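You operate a simulated robot arm through the tools that you are given. There is no shell and no other tool. Be economical: measure what you need, move in short steps, check, and stop when the job is done.

You are at the controls of a simulated two-armed robot. One attempt, no reset.

JOB
Coat the purple pad with glue and dry it under the fan.
Fine: lay it in the brown frame, use the blue dabber dipped in the glue tub and put it back, turn the fan at it, fan on and off after; leave the other pad and dabber. Set down upright: blue dabber. A coat counts when it lies all over at full strength: go over it till it gets no stronger.

The check looks at the end state, three seconds after you hand in, the way a careful person would. Anything else that was tipped, shoved, dropped, spilled or broken makes it a failure.

ROBOT AND FRAMES
Two 6-joint arms with two-finger grippers on one trunk that stands fixed in place. Base frame: the origin is at the foot of the trunk, x ahead of it, y to its left, z up; the work surface is at about z = 0.735. Lengths are in m, angles in rad, forces in N, time in s.
The left shoulder is at [0.03, 0.178, 0.963], the right one opposite. With the tool pointing down near the work surface each hand reaches from about 0.52 to 0.82 m from the base axis, measured 20 degrees to its own side. Payload 2.54 kg a hand.
The tool frame of a hand sits at the grasp point between the pads (the TCP): z along the fingers, y along the line on which they close. The tips reach 0.03 m beyond it. Largest opening 0.116 m; the body of the gripper starts 0.095 m behind the TCP.
Orientation is that of the tool frame in the base frame, as [roll, pitch, yaw] about the fixed x, y, z axes, in that order (R = Rz(yaw) Ry(pitch) Rx(roll)). With the fingers straight down and closing along the base's y, the tool's x points along the base's -x, its y along +y and its z along -z.

CONTROLS
- The arms move only by the tool nudge_tool. It takes "left_motion", "right_motion" or both (then of equal length, played together; a hand with none holds still); each is a list of rows, each a list of 6 numbers: the shift along the tool's x, y, z in m, then the turn, a rotation vector about the tool's x, y, z in rad. In form: [[dx, dy, dz, rx, ry, rz], ...]. A call has 1 to 12 rows; each row shifts and turns the commanded pose from where the row before left it, along the tool's axes as they then stand. "left_claw" and "right_claw" are, for a hand that has rows, the gripper command, from -1 (shut) to 1 (fully open), values between in proportion, set as the call begins (left out, the last holds). Each row takes 0.2 s and may step no farther than 0.05 m and 0.15 rad from the row before; otherwise, or with a gripper value out of range, the whole call is refused. Where a pose cannot be reached the arm comes as near as it can. A force on the tool above 70 N (or 10 N above the force at the start of the call, whichever is more), or a blocked arm, ends the call early, and 0.2 s more pass. Each finger travels about 0.153 m/s and halts on what it meets, pressing with about 35 N; the grip force reading is that of the motor and also rises with nothing between the fingers. The clock runs only during rows and for 0.2 s after the last one: add rows that do not move to give the fingers time. The reply holds the time, the measured pose of the TCP, the force on the tool along the base axes, the opening and the grip force, in the units named above and with some noise, with the torque about the TCP (base axes, N m) and any sound that the robot's microphone picked up.
- Cameras (640 x 400 px; columns grow to the right, rows downward): "scene" is now at [0.0461, 0.0122, 1.6831]; the picture's right is [0.12, -0.99, 0.00], its down [-0.76, -0.09, -0.64] and it looks along [0.63, 0.08, -0.77] (base axes); focal length 334 px, centre (320, 200). "left" rides on the left gripper at [0.069, 0.015, -0.122] in its tool frame; the picture's right is [-0.21, 0.98, 0.00], its down [-0.83, -0.18, -0.53] and it looks along [-0.52, -0.11, 0.85] (tool axes); focal length 251 px, centre (320, 200). "right" rides on the right gripper at [0.069, -0.015, -0.122] in its tool frame; the picture's right is [0.21, 0.98, 0.00], its down [-0.83, 0.18, -0.53] and it looks along [-0.52, 0.11, 0.85] (tool axes); focal length 251 px, centre (320, 200). There is no depth. A picture from a camera that has moved, and an enlarged one, comes with that camera's place and axes in the base frame and with its lens.
- snapshot(camera): a new picture of that camera. It takes no simulated time.
- lift_body(by): slides the trunk up (or, below 0, down) by that many m; the arms and the scene camera ride with it, the base frame stays. It gives what a move gives, with no picture.
- pan_tilt(pan, tilt): turns the head with the scene camera to pan (to the left, within 2.496 rad either way) and tilt (down, from -0.506 to 1.204), counted from straight ahead of the robot. It gives what a move gives.
- enlarge(camera, box): a new picture of the part [left, top, right, bottom] of that camera's present view, enlarged. It takes no simulated time.
- hand_in(): hands the job in; it is judged then, once.

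Go step by step. Nothing tells you positions but the pictures and the camera data: compare them with the known pose of the tool, close in by small moves and look again before you grip or let go. The budget is 120 turns and 86 pictures, counting those below and the enlarged ones. Unless the task says otherwise, let go and move clear before handing in, and close with one line.

The tools are called after "Request:" by a JSON object that holds its "name" and its "arguments". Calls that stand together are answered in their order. nudge_tool: Moves the arms, as the interface text tells. Its arguments: {"type":"object","properties":{"left_motion":{"type":"array","items":{"type":"array","items":{"type":"number"}}},"left_claw":{"type":"number"},"right_motion":{"type":"array","items":{"type":"array","items":{"type":"number"}}},"right_claw":{"type":"number"}},"required":[]} The other tools are called the same way: lift_body (by) slides the trunk up or down; pan_tilt (pan, tilt) turns the head that bears the scene camera; snapshot (camera) takes a picture; enlarge (camera, box) takes an enlarged picture of a part of a camera's view; hand_in () hands the job in.

At the start:

```text
clock: 0.0
left_tcp_pos: [0.4779, 0.1564, 1.154]
left_ee_rot: [-3.14, 0.002, 3.139]
left_ft_force: [0.1, -0.1, -1.0]
left_torque: [-0.04, 0.0, 0.03]
left_opening: 0.116
left_gripper_force: 0.2
right_tcp_pos: [0.5367, -0.2116, 1.1054]
right_ee_rot: [-3.141, 0.0, 3.141]
right_ft_force: [0.1, 0.2, 0.8]
right_torque: [-0.01, 0.0, 0.01]
right_opening: 0.1161
right_gripper_force: 0.0
trunk travel left (down, up): [-0.175, 0.365]
head pan, tilt: [0.124, 0.878]
```

scene: 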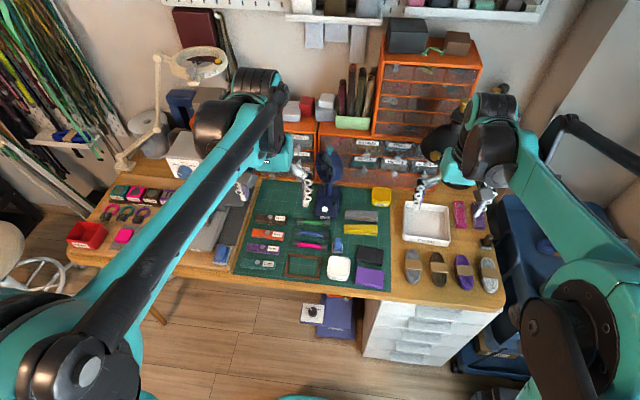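
right: 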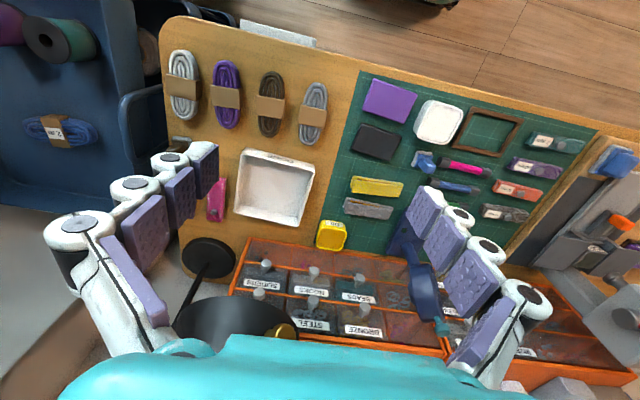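
left: 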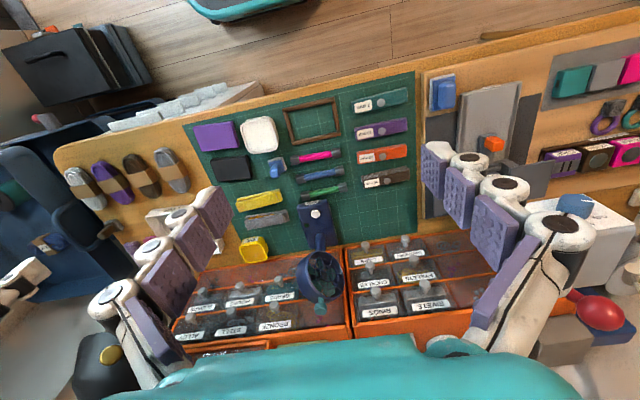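

I see a green mat with a purple pad, a brown frame, a white tub, a fan at the back and some small tools. I'll look closer before I move.

Request:
{"name": "enlarge", "arguments": {"camera": "scene", "box": [230, 170, 400, 300]}}

Request:
{"name": "enlarge", "arguments": {"camera": "left", "box": [180, 90, 420, 330]}}

Request:
{"name": "enlarge", "arguments": {"camera": "right", "box": [330, 70, 610, 240]}}

```text
3.08 times, centred on (315, 235) of scene
camera zoom: at [0.0461, 0.0122, 1.6831], right [0.12, -0.99, 0.0], down [-0.76, -0.09, -0.64], along [0.63, 0.08, -0.77], focal length 1028 px, centre (335, 92)
```

zoom: 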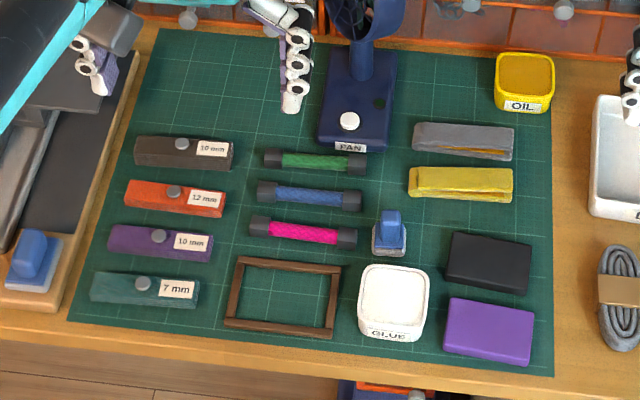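

```text
1.67 times, centred on (300, 210) of left
camera zoom: at [0.4092, 0.1727, 1.2759], right [0.21, 0.98, 0.0], down [0.83, -0.18, 0.53], along [0.52, -0.11, -0.85], focal length 419 px, centre (353, 183)
```

zoom: 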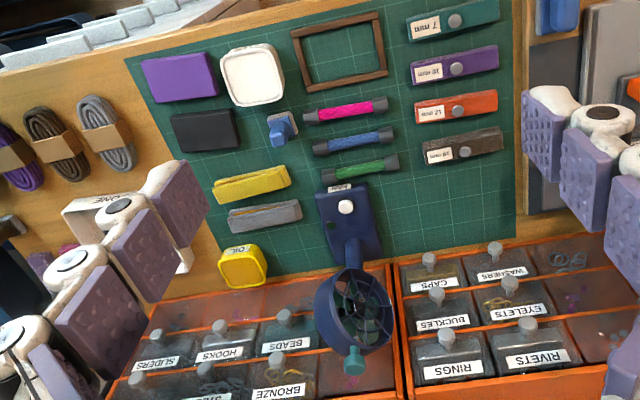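

```text
2.29 times, centred on (470, 155) of right
camera zoom: at [0.4671, -0.2271, 1.2268], right [-0.21, 0.98, 0.0], down [0.83, 0.18, 0.53], along [0.52, 0.11, -0.85], focal length 575 px, centre (-23, 303)
```

zoom: 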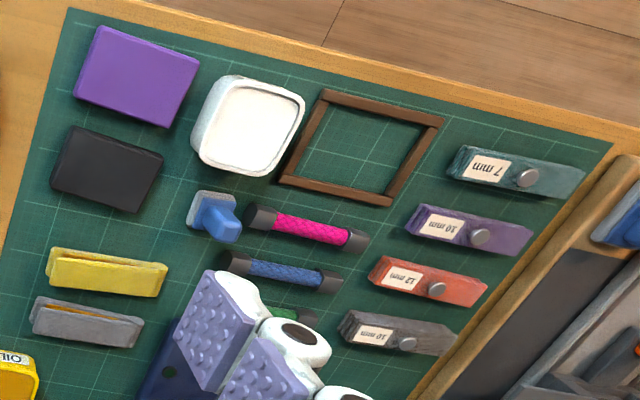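

Next I'll look for the second dabber and check the fan's details.

Request:
{"name": "enlarge", "arguments": {"camera": "left", "box": [420, 50, 560, 150]}}

Request:
{"name": "enlarge", "arguments": {"camera": "left", "box": [270, 190, 370, 330]}}

Request:
{"name": "enlarge", "arguments": {"camera": "scene", "box": [290, 140, 370, 225]}}

```text
4.00 times, centred on (490, 100) of left
camera zoom: at [0.4092, 0.1727, 1.2759], right [0.21, 0.98, 0.0], down [0.83, -0.18, 0.53], along [0.52, -0.11, -0.85], focal length 1006 px, centre (-360, 600)
```

zoom: 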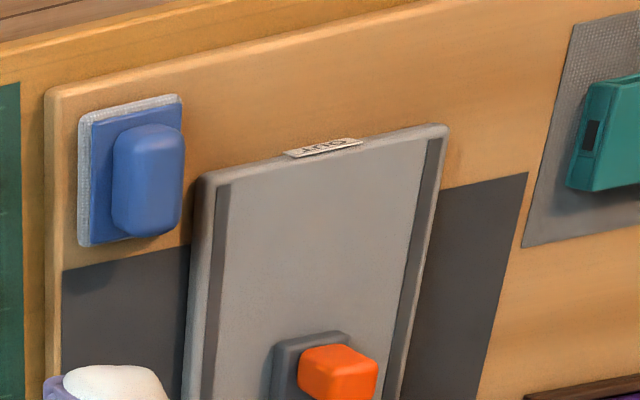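

```text
2.86 times, centred on (320, 260) of left
camera zoom: at [0.4092, 0.1727, 1.2759], right [0.21, 0.98, 0.0], down [0.83, -0.18, 0.53], along [0.52, -0.11, -0.85], focal length 718 px, centre (320, 29)
```

zoom: 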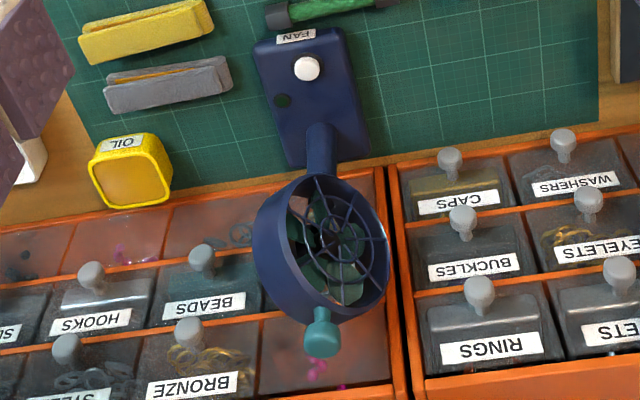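

```text
4.71 times, centred on (330, 182) of scene
camera zoom: at [0.0461, 0.0122, 1.6831], right [0.12, -0.99, 0.0], down [-0.76, -0.09, -0.64], along [0.63, 0.08, -0.77], focal length 1572 px, centre (273, 282)
```

zoom: 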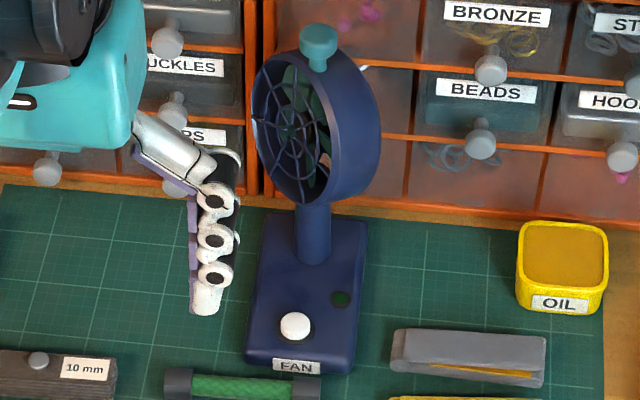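

The blue dabber next to the glue tub looks like the right one, but there's another blue tool on the left board. I'll move the arms aside for a clear view.

Request:
{"name": "nudge_tool", "arguments": {"left_motion": [[0, 0.05, 0, 0, 0, 0], [0, 0.05, 0, 0, 0, 0], [0, 0.05, 0, 0, 0, 0], [0, 0.05, 0, 0, 0, 0]], "right_motion": [[0, -0.03, 0, 0, 0, 0], [0, -0.03, 0, 0, 0, 0], [0, -0.03, 0, 0, 0, 0], [0, -0.03, 0, 0, 0, 0]]}}

Request:
{"name": "enlarge", "arguments": {"camera": "left", "box": [160, 50, 480, 250]}}

Request:
{"name": "snapshot", "arguments": {"camera": "scene"}}

```text
clock: 1.0
left_tcp_pos: [0.4798, 0.3554, 1.1529]
left_ee_rot: [3.141, 0.0, 3.139]
left_ft_force: [-0.3, -0.3, -0.1]
left_torque: [0.01, 0.04, -0.02]
left_opening: 0.1162
left_gripper_force: 0.0
right_tcp_pos: [0.5369, -0.3323, 1.106]
right_ee_rot: [-3.14, 0.001, 3.141]
right_ft_force: [0.4, 0.3, 0.7]
right_torque: [-0.01, -0.01, 0.01]
right_opening: 0.1161
right_gripper_force: 0.1
trunk travel left (down, up): [-0.175, 0.365]
head pan, tilt: [0.124, 0.878]
```

```text
2.00 times, centred on (320, 150) of left
camera zoom: at [0.4112, 0.3727, 1.2744], right [0.22, 0.98, 0.0], down [0.83, -0.18, 0.53], along [0.52, -0.12, -0.85], focal length 503 px, centre (320, 300)
```

zoom: 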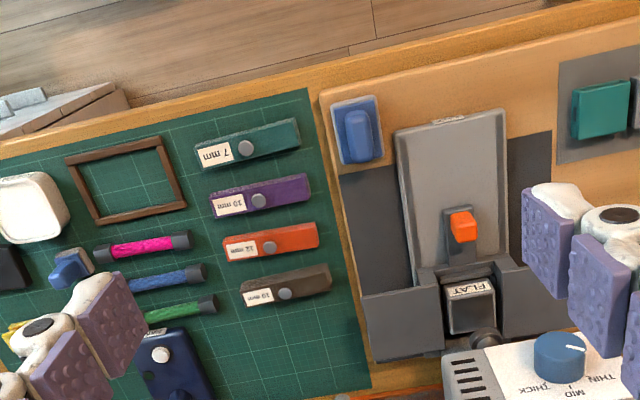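

```text
75 pictures are left
camera scene: at [0.047, 0.0127, 1.683], right [0.12, -0.99, 0.0], down [-0.76, -0.09, -0.64], along [0.63, 0.08, -0.77], focal length 334 px, centre (320, 200)
```

scene: 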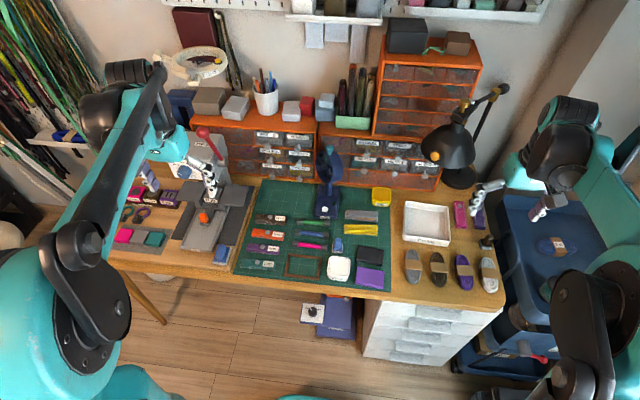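

Now the right side of the desk and a close view of the work area.

Request:
{"name": "enlarge", "arguments": {"camera": "scene", "box": [370, 170, 510, 300]}}

Request:
{"name": "enlarge", "arguments": {"camera": "scene", "box": [270, 215, 400, 297]}}

Request:
{"name": "enlarge", "arguments": {"camera": "scene", "box": [90, 150, 270, 270]}}

```text
3.08 times, centred on (440, 235) of scene
camera zoom: at [0.047, 0.0127, 1.683], right [0.12, -0.99, 0.0], down [-0.76, -0.09, -0.64], along [0.63, 0.08, -0.77], focal length 1028 px, centre (-49, 92)
```

zoom: 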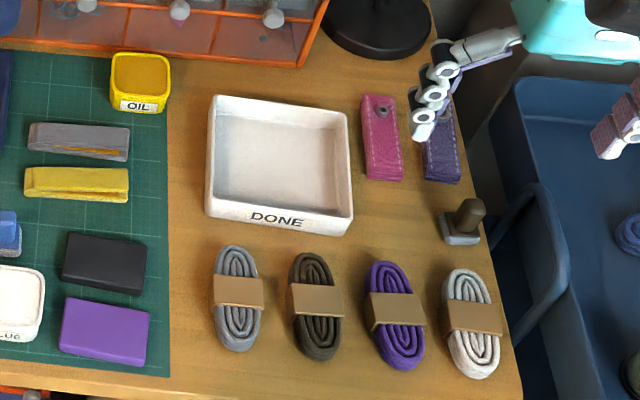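

```text
4.88 times, centred on (335, 256) of scene
camera zoom: at [0.047, 0.0127, 1.683], right [0.12, -0.99, 0.0], down [-0.76, -0.09, -0.64], along [0.63, 0.08, -0.77], focal length 1629 px, centre (247, -73)
```

zoom: 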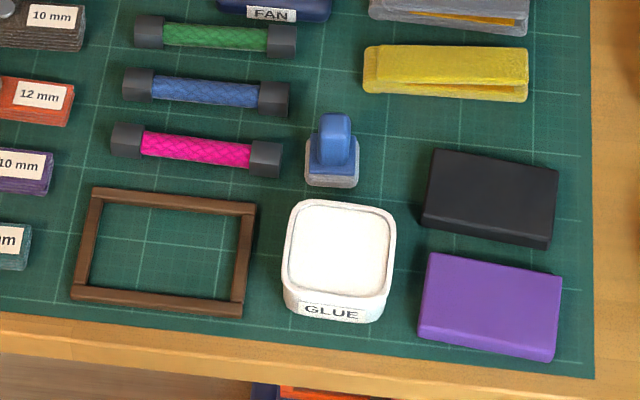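

```text
3.33 times, centred on (180, 210) of scene
camera zoom: at [0.047, 0.0127, 1.683], right [0.12, -0.99, 0.0], down [-0.76, -0.09, -0.64], along [0.63, 0.08, -0.77], focal length 1113 px, centre (787, 167)
```

zoom: 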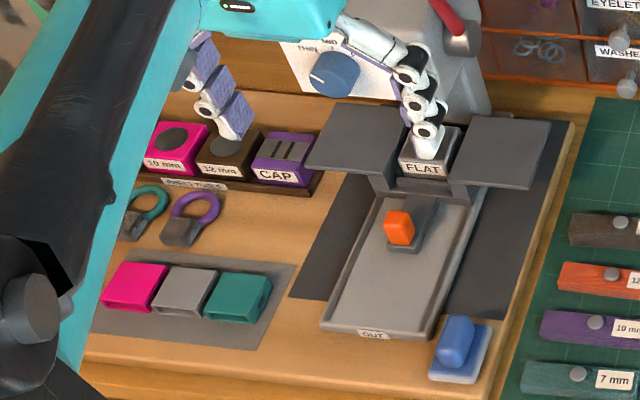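

The second dabber is the brown one on the far right, so the blue dabber by the tub is the one to use. I'll bring the right hand over the purple pad.

Request:
{"name": "nudge_tool", "arguments": {"right_motion": [[0, 0.05, 0.03, 0, 0, 0], [0, 0.05, 0.03, 0, 0, 0], [0, 0.05, 0.03, 0, 0, 0], [0, 0.05, 0.03, 0, 0, 0], [0, 0.051, 0.03, 0, 0, 0], [0.006, 0, 0.04, 0, 0, 0], [0, 0, 0.03, 0, 0, 0], [0, 0, 0, 0, 0, 0]]}}

Request:
{"name": "snapshot", "arguments": {"camera": "right"}}

```text
refused: row 1 steps farther than a row can; nothing moved
```

```text
71 pictures are left
camera right: at [0.4677, -0.347, 1.2276], right [-0.21, 0.98, 0.0], down [0.83, 0.18, 0.53], along [0.52, 0.11, -0.85], focal length 251 px, centre (320, 200)
```

right: 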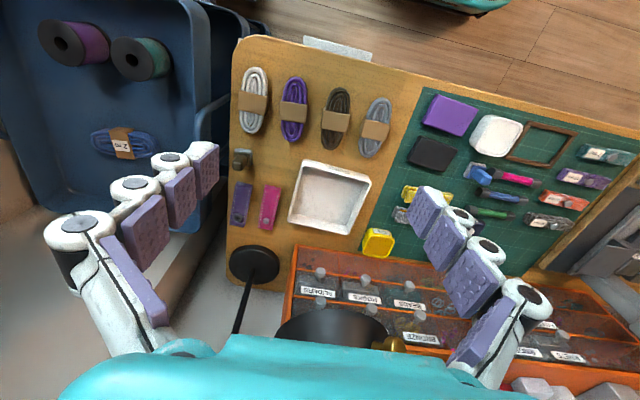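

I'll keep each step under 0.05 m in total.

Request:
{"name": "nudge_tool", "arguments": {"right_motion": [[0, 0.042, 0.025, 0, 0, 0], [0, 0.042, 0.025, 0, 0, 0], [0, 0.042, 0.025, 0, 0, 0], [0, 0.042, 0.025, 0, 0, 0], [0, 0.042, 0.025, 0, 0, 0], [0.006, 0.041, 0.025, 0, 0, 0], [0, 0, 0.04, 0, 0, 0], [0, 0, 0, 0, 0, 0]]}}

Request:
{"name": "snapshot", "arguments": {"camera": "right"}}

```text
clock: 2.8
left_tcp_pos: [0.4795, 0.356, 1.1546]
left_ee_rot: [3.141, 0.0, -3.141]
left_ft_force: [0.0, 0.3, 0.5]
left_torque: [0.01, -0.01, -0.01]
left_opening: 0.1161
left_gripper_force: 0.0
right_tcp_pos: [0.5302, -0.0804, 0.914]
right_ee_rot: [3.141, 0.001, 3.139]
right_ft_force: [-0.2, -1.2, 1.1]
right_torque: [-0.02, -0.04, 0.0]
right_opening: 0.1161
right_gripper_force: 0.0
trunk travel left (down, up): [-0.175, 0.365]
head pan, tilt: [0.124, 0.878]
```

```text
70 pictures are left
camera right: at [0.4605, -0.0955, 1.0353], right [-0.21, 0.98, 0.0], down [0.83, 0.18, 0.53], along [0.52, 0.11, -0.85], focal length 251 px, centre (320, 200)
```

right: 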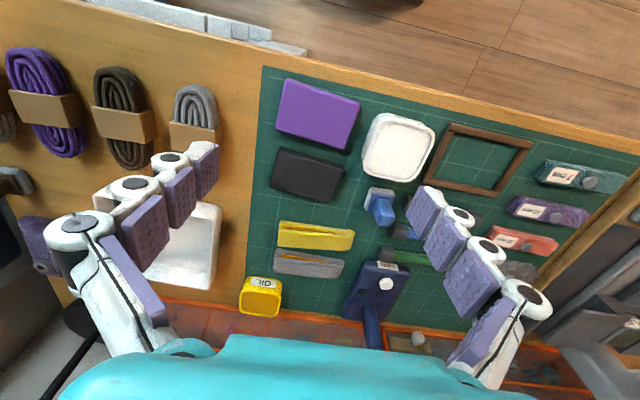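

Zooming in to measure the pad, tub and frame.

Request:
{"name": "enlarge", "arguments": {"camera": "right", "box": [260, 60, 420, 160]}}

Request:
{"name": "enlarge", "arguments": {"camera": "right", "box": [350, 100, 542, 220]}}

```text
4.00 times, centred on (340, 110) of right
camera zoom: at [0.4605, -0.0955, 1.0353], right [-0.21, 0.98, 0.0], down [0.83, 0.18, 0.53], along [0.52, 0.11, -0.85], focal length 1006 px, centre (240, 560)
```

zoom: 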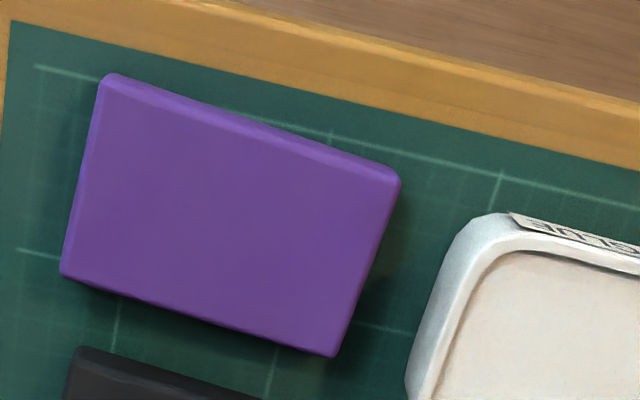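

```text
3.33 times, centred on (446, 160) of right
camera zoom: at [0.4605, -0.0955, 1.0353], right [-0.21, 0.98, 0.0], down [0.83, 0.18, 0.53], along [0.52, 0.11, -0.85], focal length 838 px, centre (-100, 333)
```

zoom: 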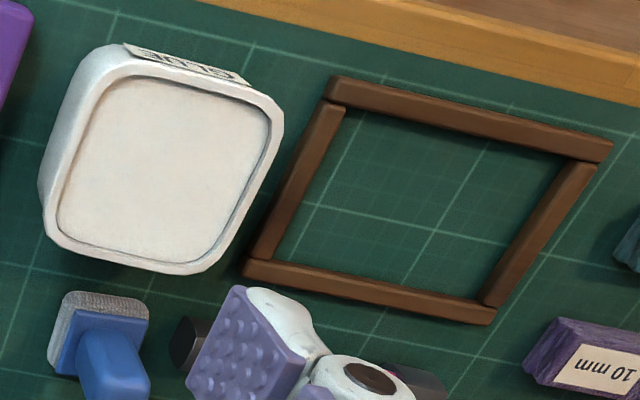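

The pad is about 80×50 mm at (0.530, -0.084), turned about -0.09 rad. The frame opening is about 90×58 mm at (0.544, 0.121). I'll line up, narrow the claw and come down partway.

Request:
{"name": "nudge_tool", "arguments": {"right_motion": [[0, -0.004, 0, 0, 0, 0.09], [0, 0, 0.04, 0, 0, 0], [0, 0, 0.04, 0, 0, 0], [0, 0, 0.03, 0, 0, 0], [0, 0, 0, 0, 0, 0]], "right_claw": 0.66}}

Request:
{"name": "snapshot", "arguments": {"camera": "right"}}

Request:
{"name": "enlarge", "arguments": {"camera": "scene", "box": [310, 230, 410, 300]}}

```text
clock: 4.0
left_tcp_pos: [0.4805, 0.3561, 1.1522]
left_ee_rot: [3.141, 0.0, 3.141]
left_ft_force: [-0.2, 0.4, -0.6]
left_torque: [-0.01, -0.01, -0.04]
left_opening: 0.1162
left_gripper_force: 0.0
right_tcp_pos: [0.5313, -0.0862, 0.8037]
right_ee_rot: [-3.141, 0.001, 3.051]
right_ft_force: [0.0, 0.8, 0.3]
right_torque: [0.01, -0.03, 0.0]
right_opening: 0.0964
right_gripper_force: 0.0
trunk travel left (down, up): [-0.175, 0.365]
head pan, tilt: [0.124, 0.878]
```

```text
67 pictures are left
camera right: at [0.4597, -0.0951, 0.9254], right [-0.13, 0.99, 0.0], down [0.84, 0.11, 0.53], along [0.53, 0.07, -0.85], focal length 251 px, centre (320, 200)
```

right: 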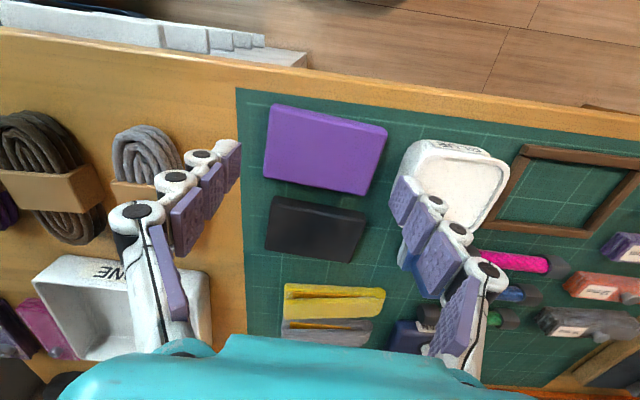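

```text
5.71 times, centred on (360, 265) of scene
camera zoom: at [0.0455, 0.0123, 1.6831], right [0.12, -0.99, 0.0], down [-0.76, -0.09, -0.64], along [0.63, 0.08, -0.77], focal length 1908 px, centre (91, -171)
```

zoom: 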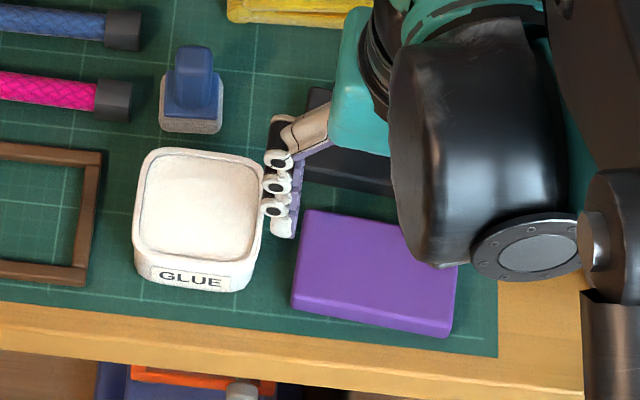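

Checking alignment closely before going down.

Request:
{"name": "enlarge", "arguments": {"camera": "right", "box": [220, 80, 444, 220]}}

```text
2.86 times, centred on (332, 150) of right
camera zoom: at [0.4597, -0.0951, 0.9254], right [-0.13, 0.99, 0.0], down [0.84, 0.11, 0.53], along [0.53, 0.07, -0.85], focal length 718 px, centre (286, 343)
```

zoom: 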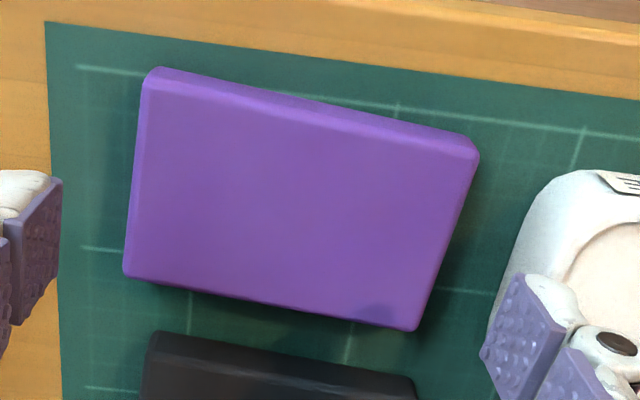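

The alignment is good, with about a 1.5 mm offset in y. I'll lower so the tips cover only the top few millimetres of the pad, then look.

Request:
{"name": "nudge_tool", "arguments": {"right_motion": [[0, 0.001, 0.015, 0, 0, 0], [0, 0, 0.014, 0, 0, 0], [0, 0, 0, 0, 0, 0]]}}

Request:
{"name": "snapshot", "arguments": {"camera": "right"}}

Request:
{"name": "enlarge", "arguments": {"camera": "scene", "box": [330, 240, 410, 300]}}

```text
clock: 4.8
left_tcp_pos: [0.4794, 0.3563, 1.1522]
left_ee_rot: [-3.141, -0.001, 3.141]
left_ft_force: [1.1, -0.2, 1.0]
left_torque: [-0.03, 0.04, -0.01]
left_opening: 0.1161
left_gripper_force: 0.0
right_tcp_pos: [0.5317, -0.0838, 0.7752]
right_ee_rot: [-3.14, 0.001, 3.051]
right_ft_force: [-0.3, -0.5, 0.3]
right_torque: [-0.02, 0.03, 0.01]
right_opening: 0.096
right_gripper_force: 0.0
trunk travel left (down, up): [-0.175, 0.365]
head pan, tilt: [0.124, 0.878]
```

```text
64 pictures are left
camera right: at [0.46, -0.0926, 0.8979], right [-0.13, 0.99, 0.0], down [0.84, 0.11, 0.53], along [0.53, 0.07, -0.85], focal length 251 px, centre (320, 200)
```

right: 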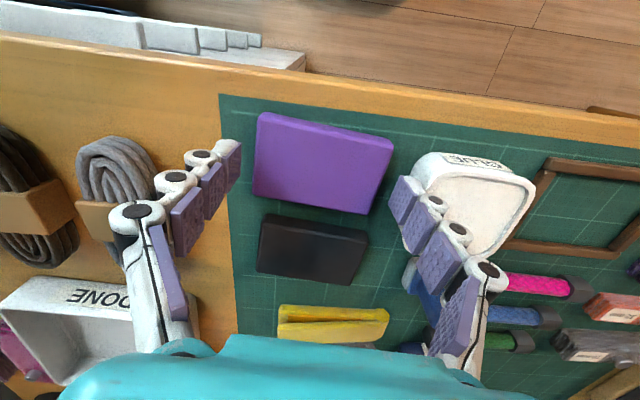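

```text
6.67 times, centred on (370, 270) of scene
camera zoom: at [0.0459, 0.0124, 1.6831], right [0.12, -0.99, 0.0], down [-0.76, -0.09, -0.64], along [0.63, 0.08, -0.77], focal length 2227 px, centre (-13, -267)
```

zoom: 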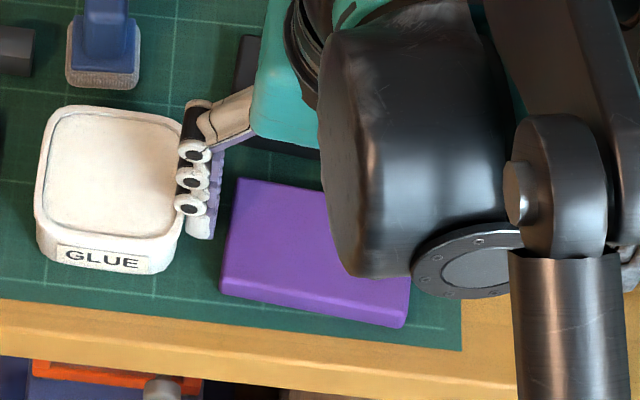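

The tips clear the tub and sit on either side of the pad. Closing.

Request:
{"name": "nudge_tool", "arguments": {"right_motion": [[0, 0, 0, 0, 0, 0], [0, 0, 0, 0, 0, 0], [0, 0, 0, 0, 0, 0]], "right_claw": -0.1}}

Request:
{"name": "nudge_tool", "arguments": {"right_motion": [[0, 0, -0.01, 0, 0, 0], [0, 0, -0.03, 0, 0, 0], [0, 0, -0.04, 0, 0, 0], [0, 0, 0, 0, 0, 0]]}}

Request:
{"name": "snapshot", "arguments": {"camera": "right"}}

```text
clock: 5.7
left_tcp_pos: [0.4797, 0.3566, 1.153]
left_ee_rot: [-3.141, 0.002, 3.14]
left_ft_force: [0.5, -0.3, 0.5]
left_torque: [0.01, 0.03, 0.0]
left_opening: 0.1156
left_gripper_force: 0.0
right_tcp_pos: [0.5296, -0.0835, 0.7782]
right_ee_rot: [-3.141, 0.001, 3.05]
right_ft_force: [-7.0, 1.1, 21.6]
right_torque: [0.11, 0.15, 0.02]
right_opening: 0.0586
right_gripper_force: 4.3
trunk travel left (down, up): [-0.175, 0.365]
head pan, tilt: [0.124, 0.878]
stopped in row 3 (right hand): the force on the tool passed its limit at 78 N (the readings are from after the stop); the commanded pose is now the measured one
```

```text
clock: 6.7
left_tcp_pos: [0.4789, 0.355, 1.1527]
left_ee_rot: [3.141, 0.0, 3.141]
left_ft_force: [0.4, -0.8, -0.2]
left_torque: [-0.02, 0.0, 0.0]
left_opening: 0.116
left_gripper_force: 0.0
right_tcp_pos: [0.5304, -0.0832, 0.8563]
right_ee_rot: [3.141, 0.001, 3.051]
right_ft_force: [-0.5, 0.4, 0.5]
right_torque: [0.0, 0.02, 0.02]
right_opening: 0.0524
right_gripper_force: 0.0
trunk travel left (down, up): [-0.175, 0.365]
head pan, tilt: [0.124, 0.878]
```

```text
62 pictures are left
camera right: at [0.4598, -0.0922, 0.979], right [-0.13, 0.99, 0.0], down [0.84, 0.11, 0.53], along [0.53, 0.07, -0.85], focal length 251 px, centre (320, 200)
```

right: 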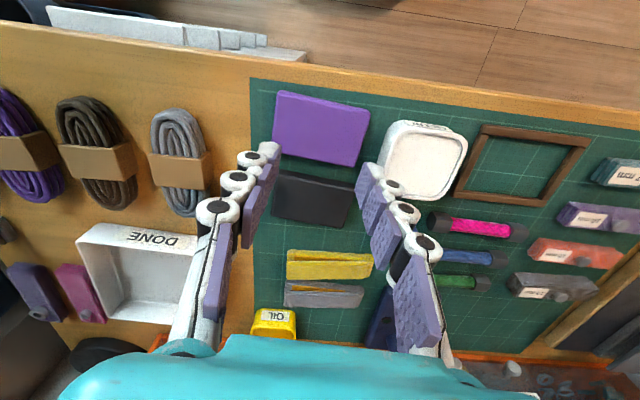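

The fingers slid up over the bevelled edge, which puts the pad top at z≈0.748. I'll reopen, check whether the pad moved and go a bit lower.

Request:
{"name": "nudge_tool", "arguments": {"right_motion": [[0, 0, 0, 0, 0, 0], [0, 0, 0, 0, 0, 0]], "right_claw": 0.66}}

Request:
{"name": "enlarge", "arguments": {"camera": "right", "box": [240, 70, 400, 170]}}

```text
clock: 7.3
left_tcp_pos: [0.4796, 0.3559, 1.1542]
left_ee_rot: [-3.141, -0.002, 3.141]
left_ft_force: [-0.2, 0.3, 0.6]
left_torque: [-0.01, -0.04, -0.01]
left_opening: 0.1161
left_gripper_force: 0.1
right_tcp_pos: [0.53, -0.083, 0.8573]
right_ee_rot: [3.141, 0.0, 3.051]
right_ft_force: [-0.3, -0.3, 0.4]
right_torque: [-0.02, -0.01, 0.02]
right_opening: 0.0962
right_gripper_force: 0.1
trunk travel left (down, up): [-0.175, 0.365]
head pan, tilt: [0.124, 0.878]
```

```text
4.00 times, centred on (320, 120) of right
camera zoom: at [0.4594, -0.0922, 0.9789], right [-0.13, 0.99, 0.0], down [0.84, 0.11, 0.53], along [0.53, 0.07, -0.85], focal length 1006 px, centre (320, 520)
```

zoom: 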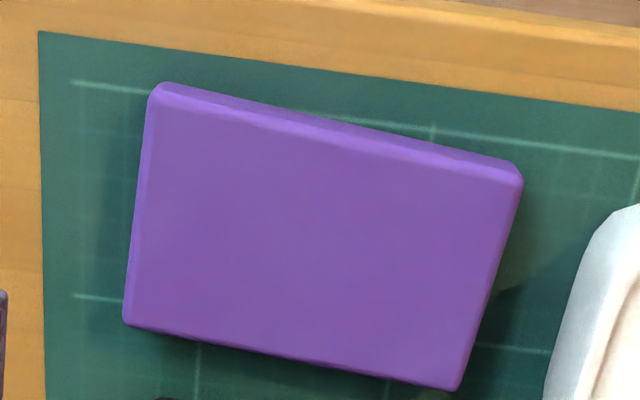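

The pad hasn't moved. I'll go down to TCP z≈0.769 and grip.

Request:
{"name": "nudge_tool", "arguments": {"right_motion": [[-0.001, 0, 0.04, 0, 0, 0], [0, 0, 0.03, 0, 0, 0], [0, 0, 0.018, 0, 0, 0], [0, 0, 0, 0, 0, 0]]}}

Request:
{"name": "nudge_tool", "arguments": {"right_motion": [[0, 0, 0, 0, 0, 0], [0, 0, 0, 0, 0, 0], [0, 0, 0, 0, 0, 0]], "right_claw": 0.2}}

```text
clock: 8.3
left_tcp_pos: [0.4805, 0.3561, 1.1531]
left_ee_rot: [-3.141, 0.001, -3.141]
left_ft_force: [0.6, 0.1, 0.1]
left_torque: [-0.01, -0.04, 0.04]
left_opening: 0.116
left_gripper_force: 0.1
right_tcp_pos: [0.5329, -0.0837, 0.7701]
right_ee_rot: [-3.141, 0.002, 3.05]
right_ft_force: [-0.1, 0.5, 1.0]
right_torque: [-0.02, -0.05, 0.02]
right_opening: 0.0964
right_gripper_force: 0.1
trunk travel left (down, up): [-0.175, 0.365]
head pan, tilt: [0.124, 0.878]
```

```text
clock: 9.1
left_tcp_pos: [0.4796, 0.3564, 1.1526]
left_ee_rot: [-3.139, 0.001, 3.142]
left_ft_force: [-0.2, -1.3, 0.4]
left_torque: [0.01, -0.03, -0.02]
left_opening: 0.1158
left_gripper_force: 0.2
right_tcp_pos: [0.5333, -0.0843, 0.7687]
right_ee_rot: [-3.141, 0.002, 3.05]
right_ft_force: [0.2, -1.5, 4.0]
right_torque: [-0.31, 0.02, 0.02]
right_opening: 0.0843
right_gripper_force: 35.1
trunk travel left (down, up): [-0.175, 0.365]
head pan, tilt: [0.124, 0.878]
```

Gripped at 84 mm. Lifting and checking the frame's exact position.

Request:
{"name": "nudge_tool", "arguments": {"right_motion": [[0, 0, -0.01, 0, 0, 0], [0, 0, -0.03, 0, 0, 0], [0, 0, -0.04, 0, 0, 0], [0, 0.04, -0.02, 0, 0, -0.045], [0, 0.045, 0, 0, 0, -0.045], [0, 0.045, 0, 0, 0, 0], [0, 0, 0, 0, 0, 0]]}}

Request:
{"name": "snapshot", "arguments": {"camera": "right"}}

Request:
{"name": "enlarge", "arguments": {"camera": "scene", "box": [260, 220, 400, 300]}}

```text
clock: 10.7
left_tcp_pos: [0.4817, 0.3554, 1.1521]
left_ee_rot: [-3.141, 0.0, -3.141]
left_ft_force: [-0.5, -0.1, 1.0]
left_torque: [0.02, -0.01, 0.01]
left_opening: 0.1161
left_gripper_force: 0.1
right_tcp_pos: [0.5375, 0.0465, 0.8685]
right_ee_rot: [-3.141, 0.0, -3.141]
right_ft_force: [1.0, -0.4, 0.2]
right_torque: [0.0, -0.01, -0.01]
right_opening: 0.084
right_gripper_force: 34.9
trunk travel left (down, up): [-0.175, 0.365]
head pan, tilt: [0.124, 0.878]
```

```text
60 pictures are left
camera right: at [0.4679, 0.0306, 0.9904], right [-0.21, 0.98, 0.0], down [0.83, 0.18, 0.53], along [0.52, 0.11, -0.85], focal length 251 px, centre (320, 200)
```

right: 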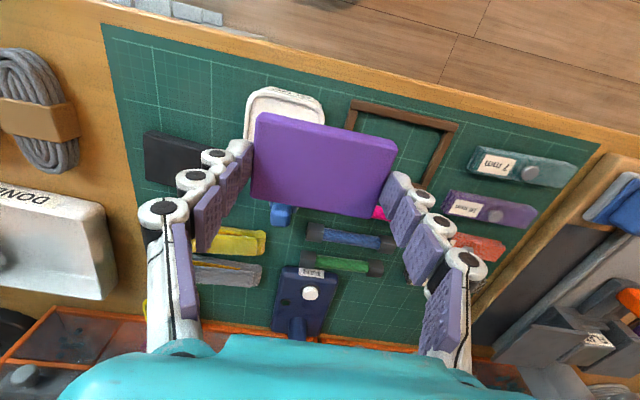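

```text
4.57 times, centred on (330, 260) of scene
camera zoom: at [0.0463, 0.0111, 1.6831], right [0.12, -0.99, 0.0], down [-0.76, -0.09, -0.64], along [0.63, 0.08, -0.77], focal length 1527 px, centre (274, -74)
```

zoom: 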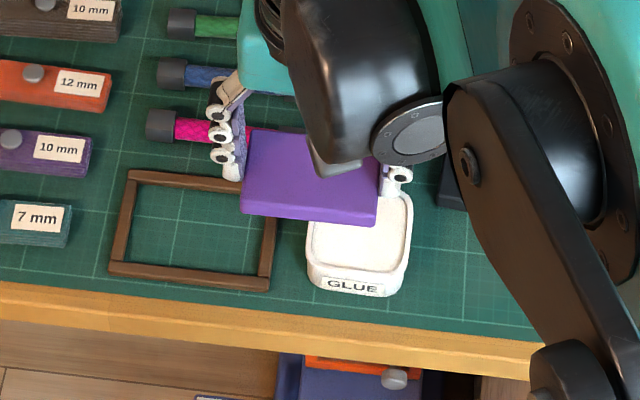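

The pad is held level. I'll measure the pad in the hand and the frame in one enlarged view.

Request:
{"name": "enlarge", "arguments": {"camera": "right", "box": [236, 90, 476, 240]}}

```text
2.67 times, centred on (356, 165) of right
camera zoom: at [0.4679, 0.0306, 0.9904], right [-0.21, 0.98, 0.0], down [0.83, 0.18, 0.53], along [0.52, 0.11, -0.85], focal length 670 px, centre (224, 293)
```

zoom: 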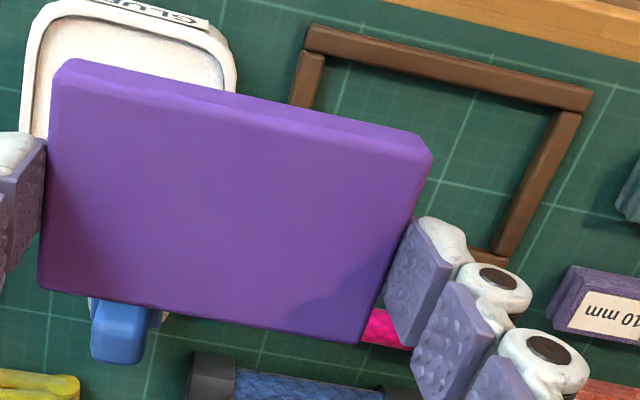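

The pad sits centred in the grip, and the frame centre is about (0.545, 0.124) with no yaw. I'll move over it and come down partway.

Request:
{"name": "nudge_tool", "arguments": {"right_motion": [[-0.0075, 0.04, 0, 0, 0, 0], [0, 0.0375, 0, 0, 0, 0], [0, 0, 0.035, 0, 0, 0], [0, 0, 0.035, 0, 0, 0], [0, 0, 0, 0, 0, 0]]}}

Request:
{"name": "enlarge", "arguments": {"camera": "scene", "box": [260, 230, 360, 290]}}

Request:
{"name": "enlarge", "arguments": {"camera": "right", "box": [220, 70, 444, 220]}}

```text
clock: 11.9
left_tcp_pos: [0.4796, 0.3547, 1.1535]
left_ee_rot: [-3.141, -0.001, -3.142]
left_ft_force: [-0.3, -0.6, -0.5]
left_torque: [0.02, 0.01, 0.01]
left_opening: 0.116
left_gripper_force: 0.0
right_tcp_pos: [0.5463, 0.1231, 0.7973]
right_ee_rot: [3.142, 0.001, -3.141]
right_ft_force: [0.6, 0.0, -0.9]
right_torque: [0.01, -0.03, 0.0]
right_opening: 0.0842
right_gripper_force: 34.8
trunk travel left (down, up): [-0.175, 0.365]
head pan, tilt: [0.124, 0.878]
```

```text
6.40 times, centred on (310, 260) of scene
camera zoom: at [0.0459, 0.0121, 1.6831], right [0.12, -0.99, 0.0], down [-0.76, -0.09, -0.64], along [0.63, 0.08, -0.77], focal length 2138 px, centre (384, -184)
```

zoom: 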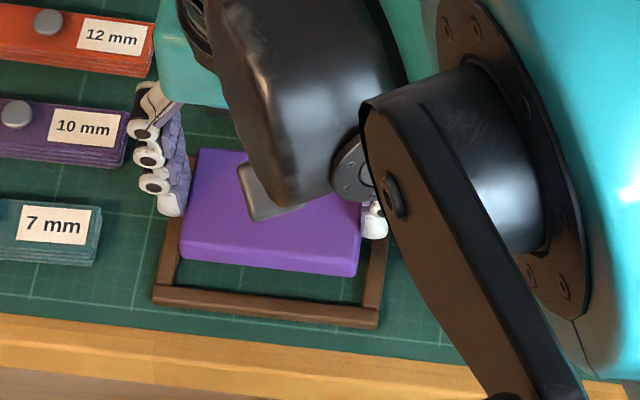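

```text
2.67 times, centred on (332, 145) of right
camera zoom: at [0.4762, 0.1087, 0.9197], right [-0.21, 0.98, 0.0], down [0.83, 0.18, 0.53], along [0.52, 0.11, -0.85], focal length 670 px, centre (288, 347)
```

zoom: 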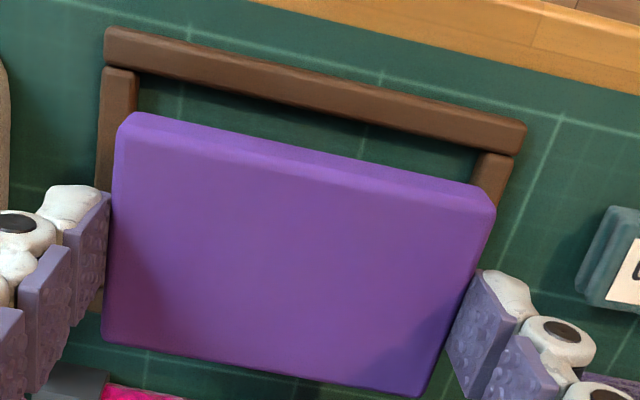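

The pad lines up with the opening to within about a millimetre. I'll lower it gently until the tips nearly meet the bars.

Request:
{"name": "nudge_tool", "arguments": {"right_motion": [[0.001, 0, 0.01, 0, 0, 0], [0, 0, 0.008, 0, 0, 0], [0, 0, 0.004, 0, 0, 0], [0, 0, 0, 0, 0, 0]]}}

Request:
{"name": "enlarge", "arguments": {"camera": "right", "box": [220, 70, 444, 220]}}

Request:
{"name": "enlarge", "arguments": {"camera": "scene", "box": [270, 240, 340, 285]}}

```text
clock: 12.9
left_tcp_pos: [0.4817, 0.356, 1.154]
left_ee_rot: [3.141, -0.001, -3.141]
left_ft_force: [-0.3, -0.6, 0.5]
left_torque: [-0.05, -0.02, 0.01]
left_opening: 0.1161
left_gripper_force: 0.0
right_tcp_pos: [0.5451, 0.1216, 0.7751]
right_ee_rot: [3.14, 0.002, 3.14]
right_ft_force: [0.1, -0.1, -0.7]
right_torque: [0.0, -0.01, -0.02]
right_opening: 0.0838
right_gripper_force: 35.0
trunk travel left (down, up): [-0.175, 0.365]
head pan, tilt: [0.124, 0.878]
```

```text
2.67 times, centred on (332, 145) of right
camera zoom: at [0.4752, 0.1083, 0.8983], right [-0.21, 0.98, 0.0], down [0.83, 0.18, 0.53], along [0.52, 0.11, -0.85], focal length 670 px, centre (288, 347)
```

zoom: 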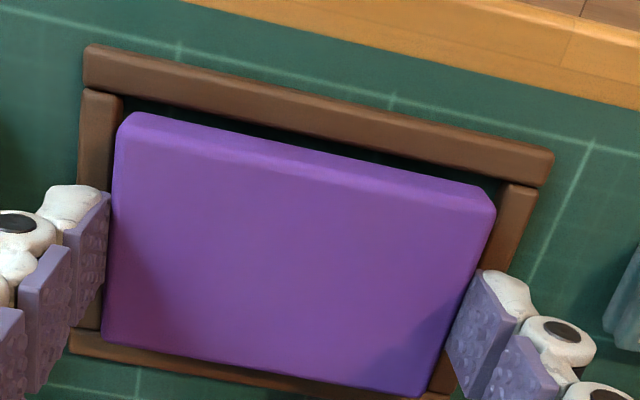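

```text
8.89 times, centred on (305, 262) of scene
camera zoom: at [0.0462, 0.0124, 1.6831], right [0.12, -0.99, 0.0], down [-0.76, -0.09, -0.64], along [0.63, 0.08, -0.77], focal length 2969 px, centre (453, -356)
```

zoom: 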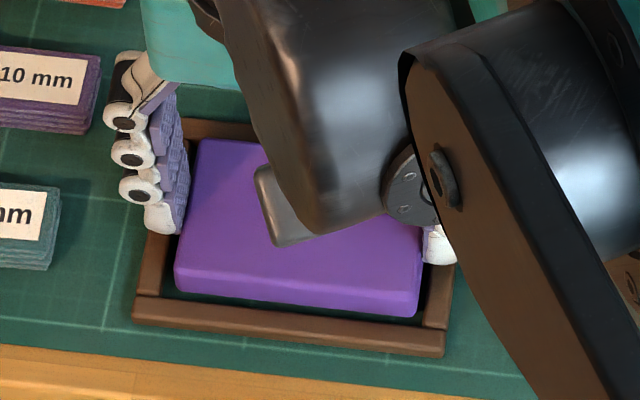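

Centred in x, with about 1.5 mm to go in y. I'll correct that, ease down 2 mm and release.

Request:
{"name": "nudge_tool", "arguments": {"right_motion": [[0, 0.0015, 0, 0, 0, 0], [0, 0, 0.0025, 0, 0, 0], [0, 0, 0, 0, 0, 0]]}}

Request:
{"name": "nudge_tool", "arguments": {"right_motion": [[0, 0, 0, 0, 0, 0], [0, 0, 0, 0, 0, 0]], "right_claw": 0.6}}

Request:
{"name": "enlarge", "arguments": {"camera": "right", "box": [220, 70, 444, 220]}}

```text
clock: 13.7
left_tcp_pos: [0.481, 0.355, 1.153]
left_ee_rot: [-3.141, 0.001, 3.14]
left_ft_force: [-1.2, -0.5, -0.8]
left_torque: [0.01, 0.0, 0.0]
left_opening: 0.1161
left_gripper_force: 0.1
right_tcp_pos: [0.5442, 0.125, 0.7748]
right_ee_rot: [3.141, -0.001, 3.141]
right_ft_force: [0.0, 0.0, -1.2]
right_torque: [-0.02, 0.01, 0.0]
right_opening: 0.084
right_gripper_force: 35.2
trunk travel left (down, up): [-0.175, 0.365]
head pan, tilt: [0.124, 0.878]
```

```text
clock: 14.3
left_tcp_pos: [0.4797, 0.3565, 1.1525]
left_ee_rot: [3.141, -0.001, 3.141]
left_ft_force: [0.8, 0.2, 0.2]
left_torque: [-0.01, 0.01, 0.01]
left_opening: 0.1159
left_gripper_force: 0.1
right_tcp_pos: [0.5453, 0.1251, 0.7746]
right_ee_rot: [3.141, 0.0, -3.141]
right_ft_force: [0.6, 0.5, 0.7]
right_torque: [0.03, 0.0, -0.02]
right_opening: 0.0928
right_gripper_force: 0.1
trunk travel left (down, up): [-0.175, 0.365]
head pan, tilt: [0.124, 0.878]
```

```text
2.67 times, centred on (332, 145) of right
camera zoom: at [0.4748, 0.1098, 0.8965], right [-0.21, 0.98, 0.0], down [0.83, 0.18, 0.53], along [0.52, 0.11, -0.85], focal length 670 px, centre (288, 347)
```

zoom: 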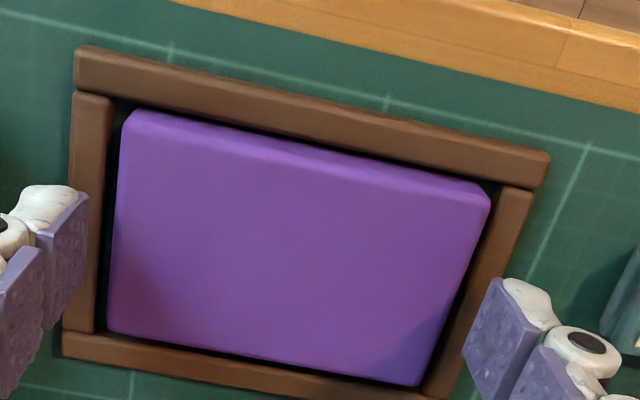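

The pad is lying in the frame. I'll move the right hand up and away and bring the left hand over the dabber at about (0.623, 0.027).

Request:
{"name": "nudge_tool", "arguments": {"right_motion": [[0, 0, -0.02, 0, 0, 0], [0, 0, -0.05, 0, 0, 0], [0, 0, -0.05, 0, 0, 0], [0, 0, -0.05, 0, 0, 0], [0, -0.05, 0, 0, 0, 0], [0, -0.05, 0, 0, 0, 0], [0, -0.05, 0, 0, 0, 0], [0, -0.05, 0, 0, 0, 0], [0, -0.05, 0, 0, 0, 0], [0, -0.05, 0, 0, 0, 0], [0, -0.05, 0, 0, 0, 0], [0, -0.03, 0, 0, 0, 0]]}}

Request:
{"name": "nudge_tool", "arguments": {"left_motion": [[-0.02, -0.045, 0, 0, 0, 0], [-0.02, -0.045, 0, 0, 0, 0], [-0.02, -0.045, 0, 0, 0, 0], [-0.02, -0.045, 0, 0, 0, 0], [-0.02, -0.045, 0, 0, 0, 0], [-0.02, -0.045, 0, 0, 0, 0], [-0.005, -0.03, 0.03, 0, 0, 0], [0, -0.025, 0.04, 0, 0, 0], [0, 0, 0.05, 0, 0, 0], [0, 0, 0.05, 0, 0, 0], [0, 0, 0.03, 0, 0, 0], [0, 0, 0, 0, 0, 0]]}}

Request:
{"name": "snapshot", "arguments": {"camera": "left"}}

```text
clock: 16.9
left_tcp_pos: [0.4798, 0.3553, 1.1519]
left_ee_rot: [3.141, -0.001, 3.141]
left_ft_force: [0.0, 0.3, -0.1]
left_torque: [0.03, 0.03, -0.02]
left_opening: 0.1157
left_gripper_force: 0.0
right_tcp_pos: [0.5441, -0.2547, 0.9448]
right_ee_rot: [3.141, 0.0, -3.141]
right_ft_force: [-0.3, -0.5, -0.9]
right_torque: [0.02, -0.03, 0.02]
right_opening: 0.0929
right_gripper_force: 0.1
trunk travel left (down, up): [-0.175, 0.365]
head pan, tilt: [0.124, 0.878]
```

```text
clock: 19.5
left_tcp_pos: [0.6041, 0.032, 0.9528]
left_ee_rot: [-3.141, 0.001, -3.142]
left_ft_force: [-0.2, 0.1, 0.0]
left_torque: [-0.01, 0.01, 0.0]
left_opening: 0.1162
left_gripper_force: 0.0
right_tcp_pos: [0.5445, -0.2546, 0.9451]
right_ee_rot: [-3.141, 0.001, 3.14]
right_ft_force: [-0.9, 1.0, 0.0]
right_torque: [-0.02, 0.01, -0.01]
right_opening: 0.0932
right_gripper_force: 0.1
trunk travel left (down, up): [-0.175, 0.365]
head pan, tilt: [0.124, 0.878]
```

```text
52 pictures are left
camera left: at [0.5344, 0.047, 1.0735], right [0.22, 0.98, 0.0], down [0.83, -0.18, 0.53], along [0.52, -0.11, -0.85], focal length 251 px, centre (320, 200)
```

left: 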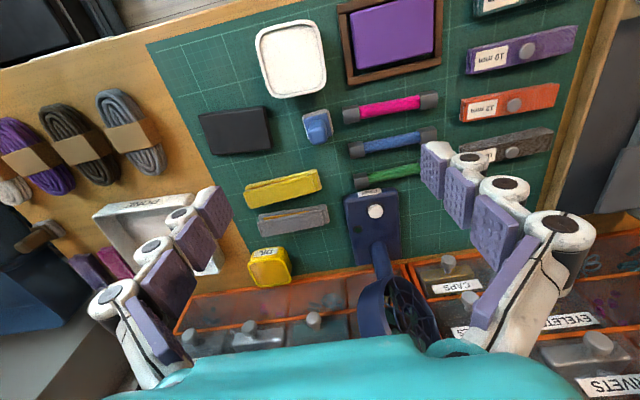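

Zooming in on the dabber, tub and fan.

Request:
{"name": "enlarge", "arguments": {"camera": "left", "box": [240, 10, 400, 150]}}

Request:
{"name": "enlarge", "arguments": {"camera": "left", "box": [320, 170, 460, 350]}}

Request:
{"name": "enlarge", "arguments": {"camera": "scene", "box": [280, 140, 380, 220]}}

```text
2.86 times, centred on (320, 80) of left
camera zoom: at [0.5344, 0.047, 1.0735], right [0.22, 0.98, 0.0], down [0.83, -0.18, 0.53], along [0.52, -0.11, -0.85], focal length 718 px, centre (320, 543)
```

zoom: 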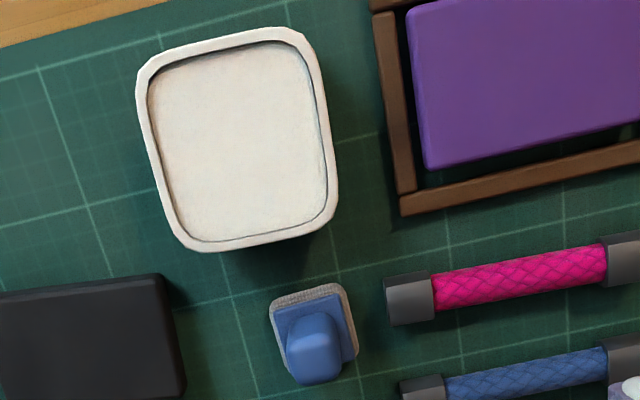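

```text
2.22 times, centred on (390, 260) of left
camera zoom: at [0.5344, 0.047, 1.0735], right [0.22, 0.98, 0.0], down [0.83, -0.18, 0.53], along [0.52, -0.11, -0.85], focal length 559 px, centre (164, 67)
```

zoom: 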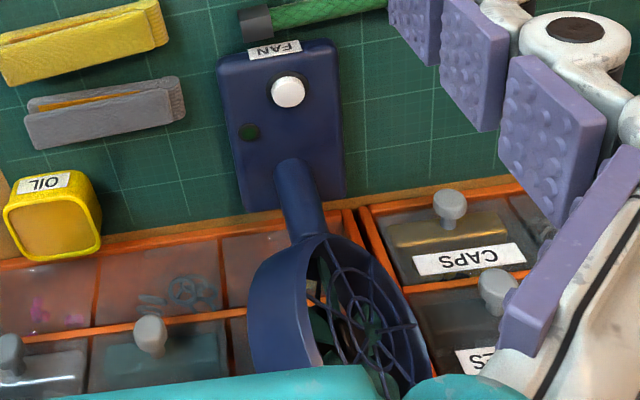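

```text
5.00 times, centred on (330, 180) of scene
camera zoom: at [0.046, 0.012, 1.6831], right [0.12, -0.99, 0.0], down [-0.76, -0.09, -0.64], along [0.63, 0.08, -0.77], focal length 1670 px, centre (270, 300)
```

zoom: 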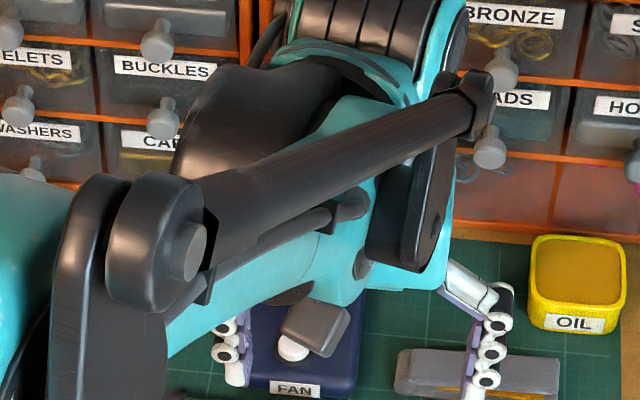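

The dabber is about 55 mm tall at (0.622, 0.026). I'll narrow the claw and come down over it.

Request:
{"name": "nudge_tool", "arguments": {"left_motion": [[-0.018, -0.006, 0, 0, 0, 0], [0, 0, 0.04, 0, 0, 0], [0, 0, 0.035, 0, 0, 0], [0, 0, 0, 0, 0, 0]], "left_claw": -0.25}}

Request:
{"name": "enlarge", "arguments": {"camera": "left", "box": [240, 80, 400, 220]}}

```text
clock: 20.5
left_tcp_pos: [0.6223, 0.0256, 0.8798]
left_ee_rot: [3.14, -0.001, -3.141]
left_ft_force: [-0.2, 0.1, 0.3]
left_torque: [0.04, 0.0, 0.0]
left_opening: 0.0435
left_gripper_force: 0.0
right_tcp_pos: [0.5437, -0.2548, 0.9447]
right_ee_rot: [-3.141, 0.001, 3.141]
right_ft_force: [0.4, 0.2, -0.2]
right_torque: [-0.01, -0.03, 0.02]
right_opening: 0.0931
right_gripper_force: 0.0
trunk travel left (down, up): [-0.175, 0.365]
head pan, tilt: [0.124, 0.878]
```

```text
2.86 times, centred on (320, 150) of left
camera zoom: at [0.554, 0.0403, 0.9999], right [0.22, 0.98, 0.0], down [0.83, -0.18, 0.53], along [0.52, -0.11, -0.85], focal length 718 px, centre (320, 343)
```

zoom: 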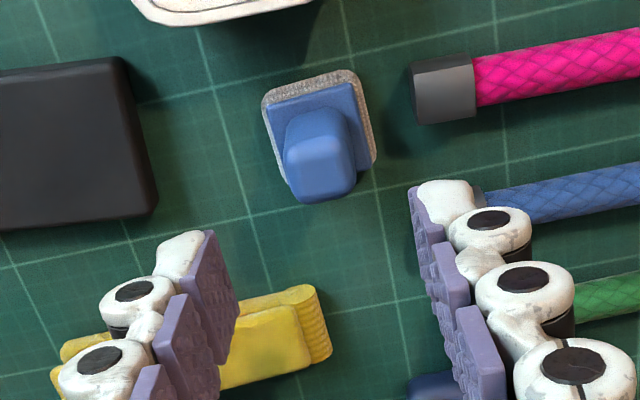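

The claw is centred on the handle. Going down to z≈0.785 and gripping.

Request:
{"name": "nudge_tool", "arguments": {"left_motion": [[0.0005, 0, 0.04, 0, 0, 0], [0, 0, 0.035, 0, 0, 0], [0, 0, 0.02, 0, 0, 0], [0, 0, 0, 0, 0, 0]]}}

Request:
{"name": "nudge_tool", "arguments": {"left_motion": [[0, 0, 0, 0, 0, 0], [0, 0, 0, 0, 0, 0], [0, 0, 0, 0, 0, 0]], "left_claw": -0.9}}

Request:
{"name": "enlarge", "arguments": {"camera": "left", "box": [220, 80, 420, 240]}}

```text
clock: 21.5
left_tcp_pos: [0.6224, 0.0247, 0.7822]
left_ee_rot: [-3.141, 0.0, 3.141]
left_ft_force: [0.9, 0.3, 5.3]
left_torque: [0.18, -0.04, -0.01]
left_opening: 0.0434
left_gripper_force: 0.4
right_tcp_pos: [0.5441, -0.2544, 0.9461]
right_ee_rot: [3.141, 0.002, -3.142]
right_ft_force: [-0.4, 0.8, 0.3]
right_torque: [-0.01, -0.04, -0.02]
right_opening: 0.0927
right_gripper_force: 0.0
trunk travel left (down, up): [-0.175, 0.365]
head pan, tilt: [0.124, 0.878]
```

```text
clock: 22.3
left_tcp_pos: [0.6229, 0.0242, 0.7818]
left_ee_rot: [-3.141, -0.001, -3.141]
left_ft_force: [-0.3, -0.1, -0.4]
left_torque: [0.01, 0.02, 0.0]
left_opening: 0.0194
left_gripper_force: 35.3
right_tcp_pos: [0.5435, -0.2549, 0.9454]
right_ee_rot: [3.141, 0.0, -3.141]
right_ft_force: [-0.8, 0.0, -0.3]
right_torque: [0.03, -0.01, -0.03]
right_opening: 0.0927
right_gripper_force: 0.1
trunk travel left (down, up): [-0.175, 0.365]
head pan, tilt: [0.124, 0.878]
```

```text
2.50 times, centred on (320, 160) of left
camera zoom: at [0.553, 0.0412, 0.9037], right [0.22, 0.98, 0.0], down [0.83, -0.18, 0.53], along [0.52, -0.11, -0.85], focal length 629 px, centre (320, 300)
```

zoom: 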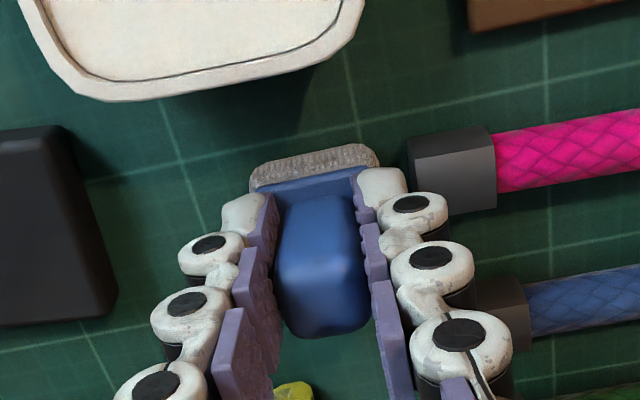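

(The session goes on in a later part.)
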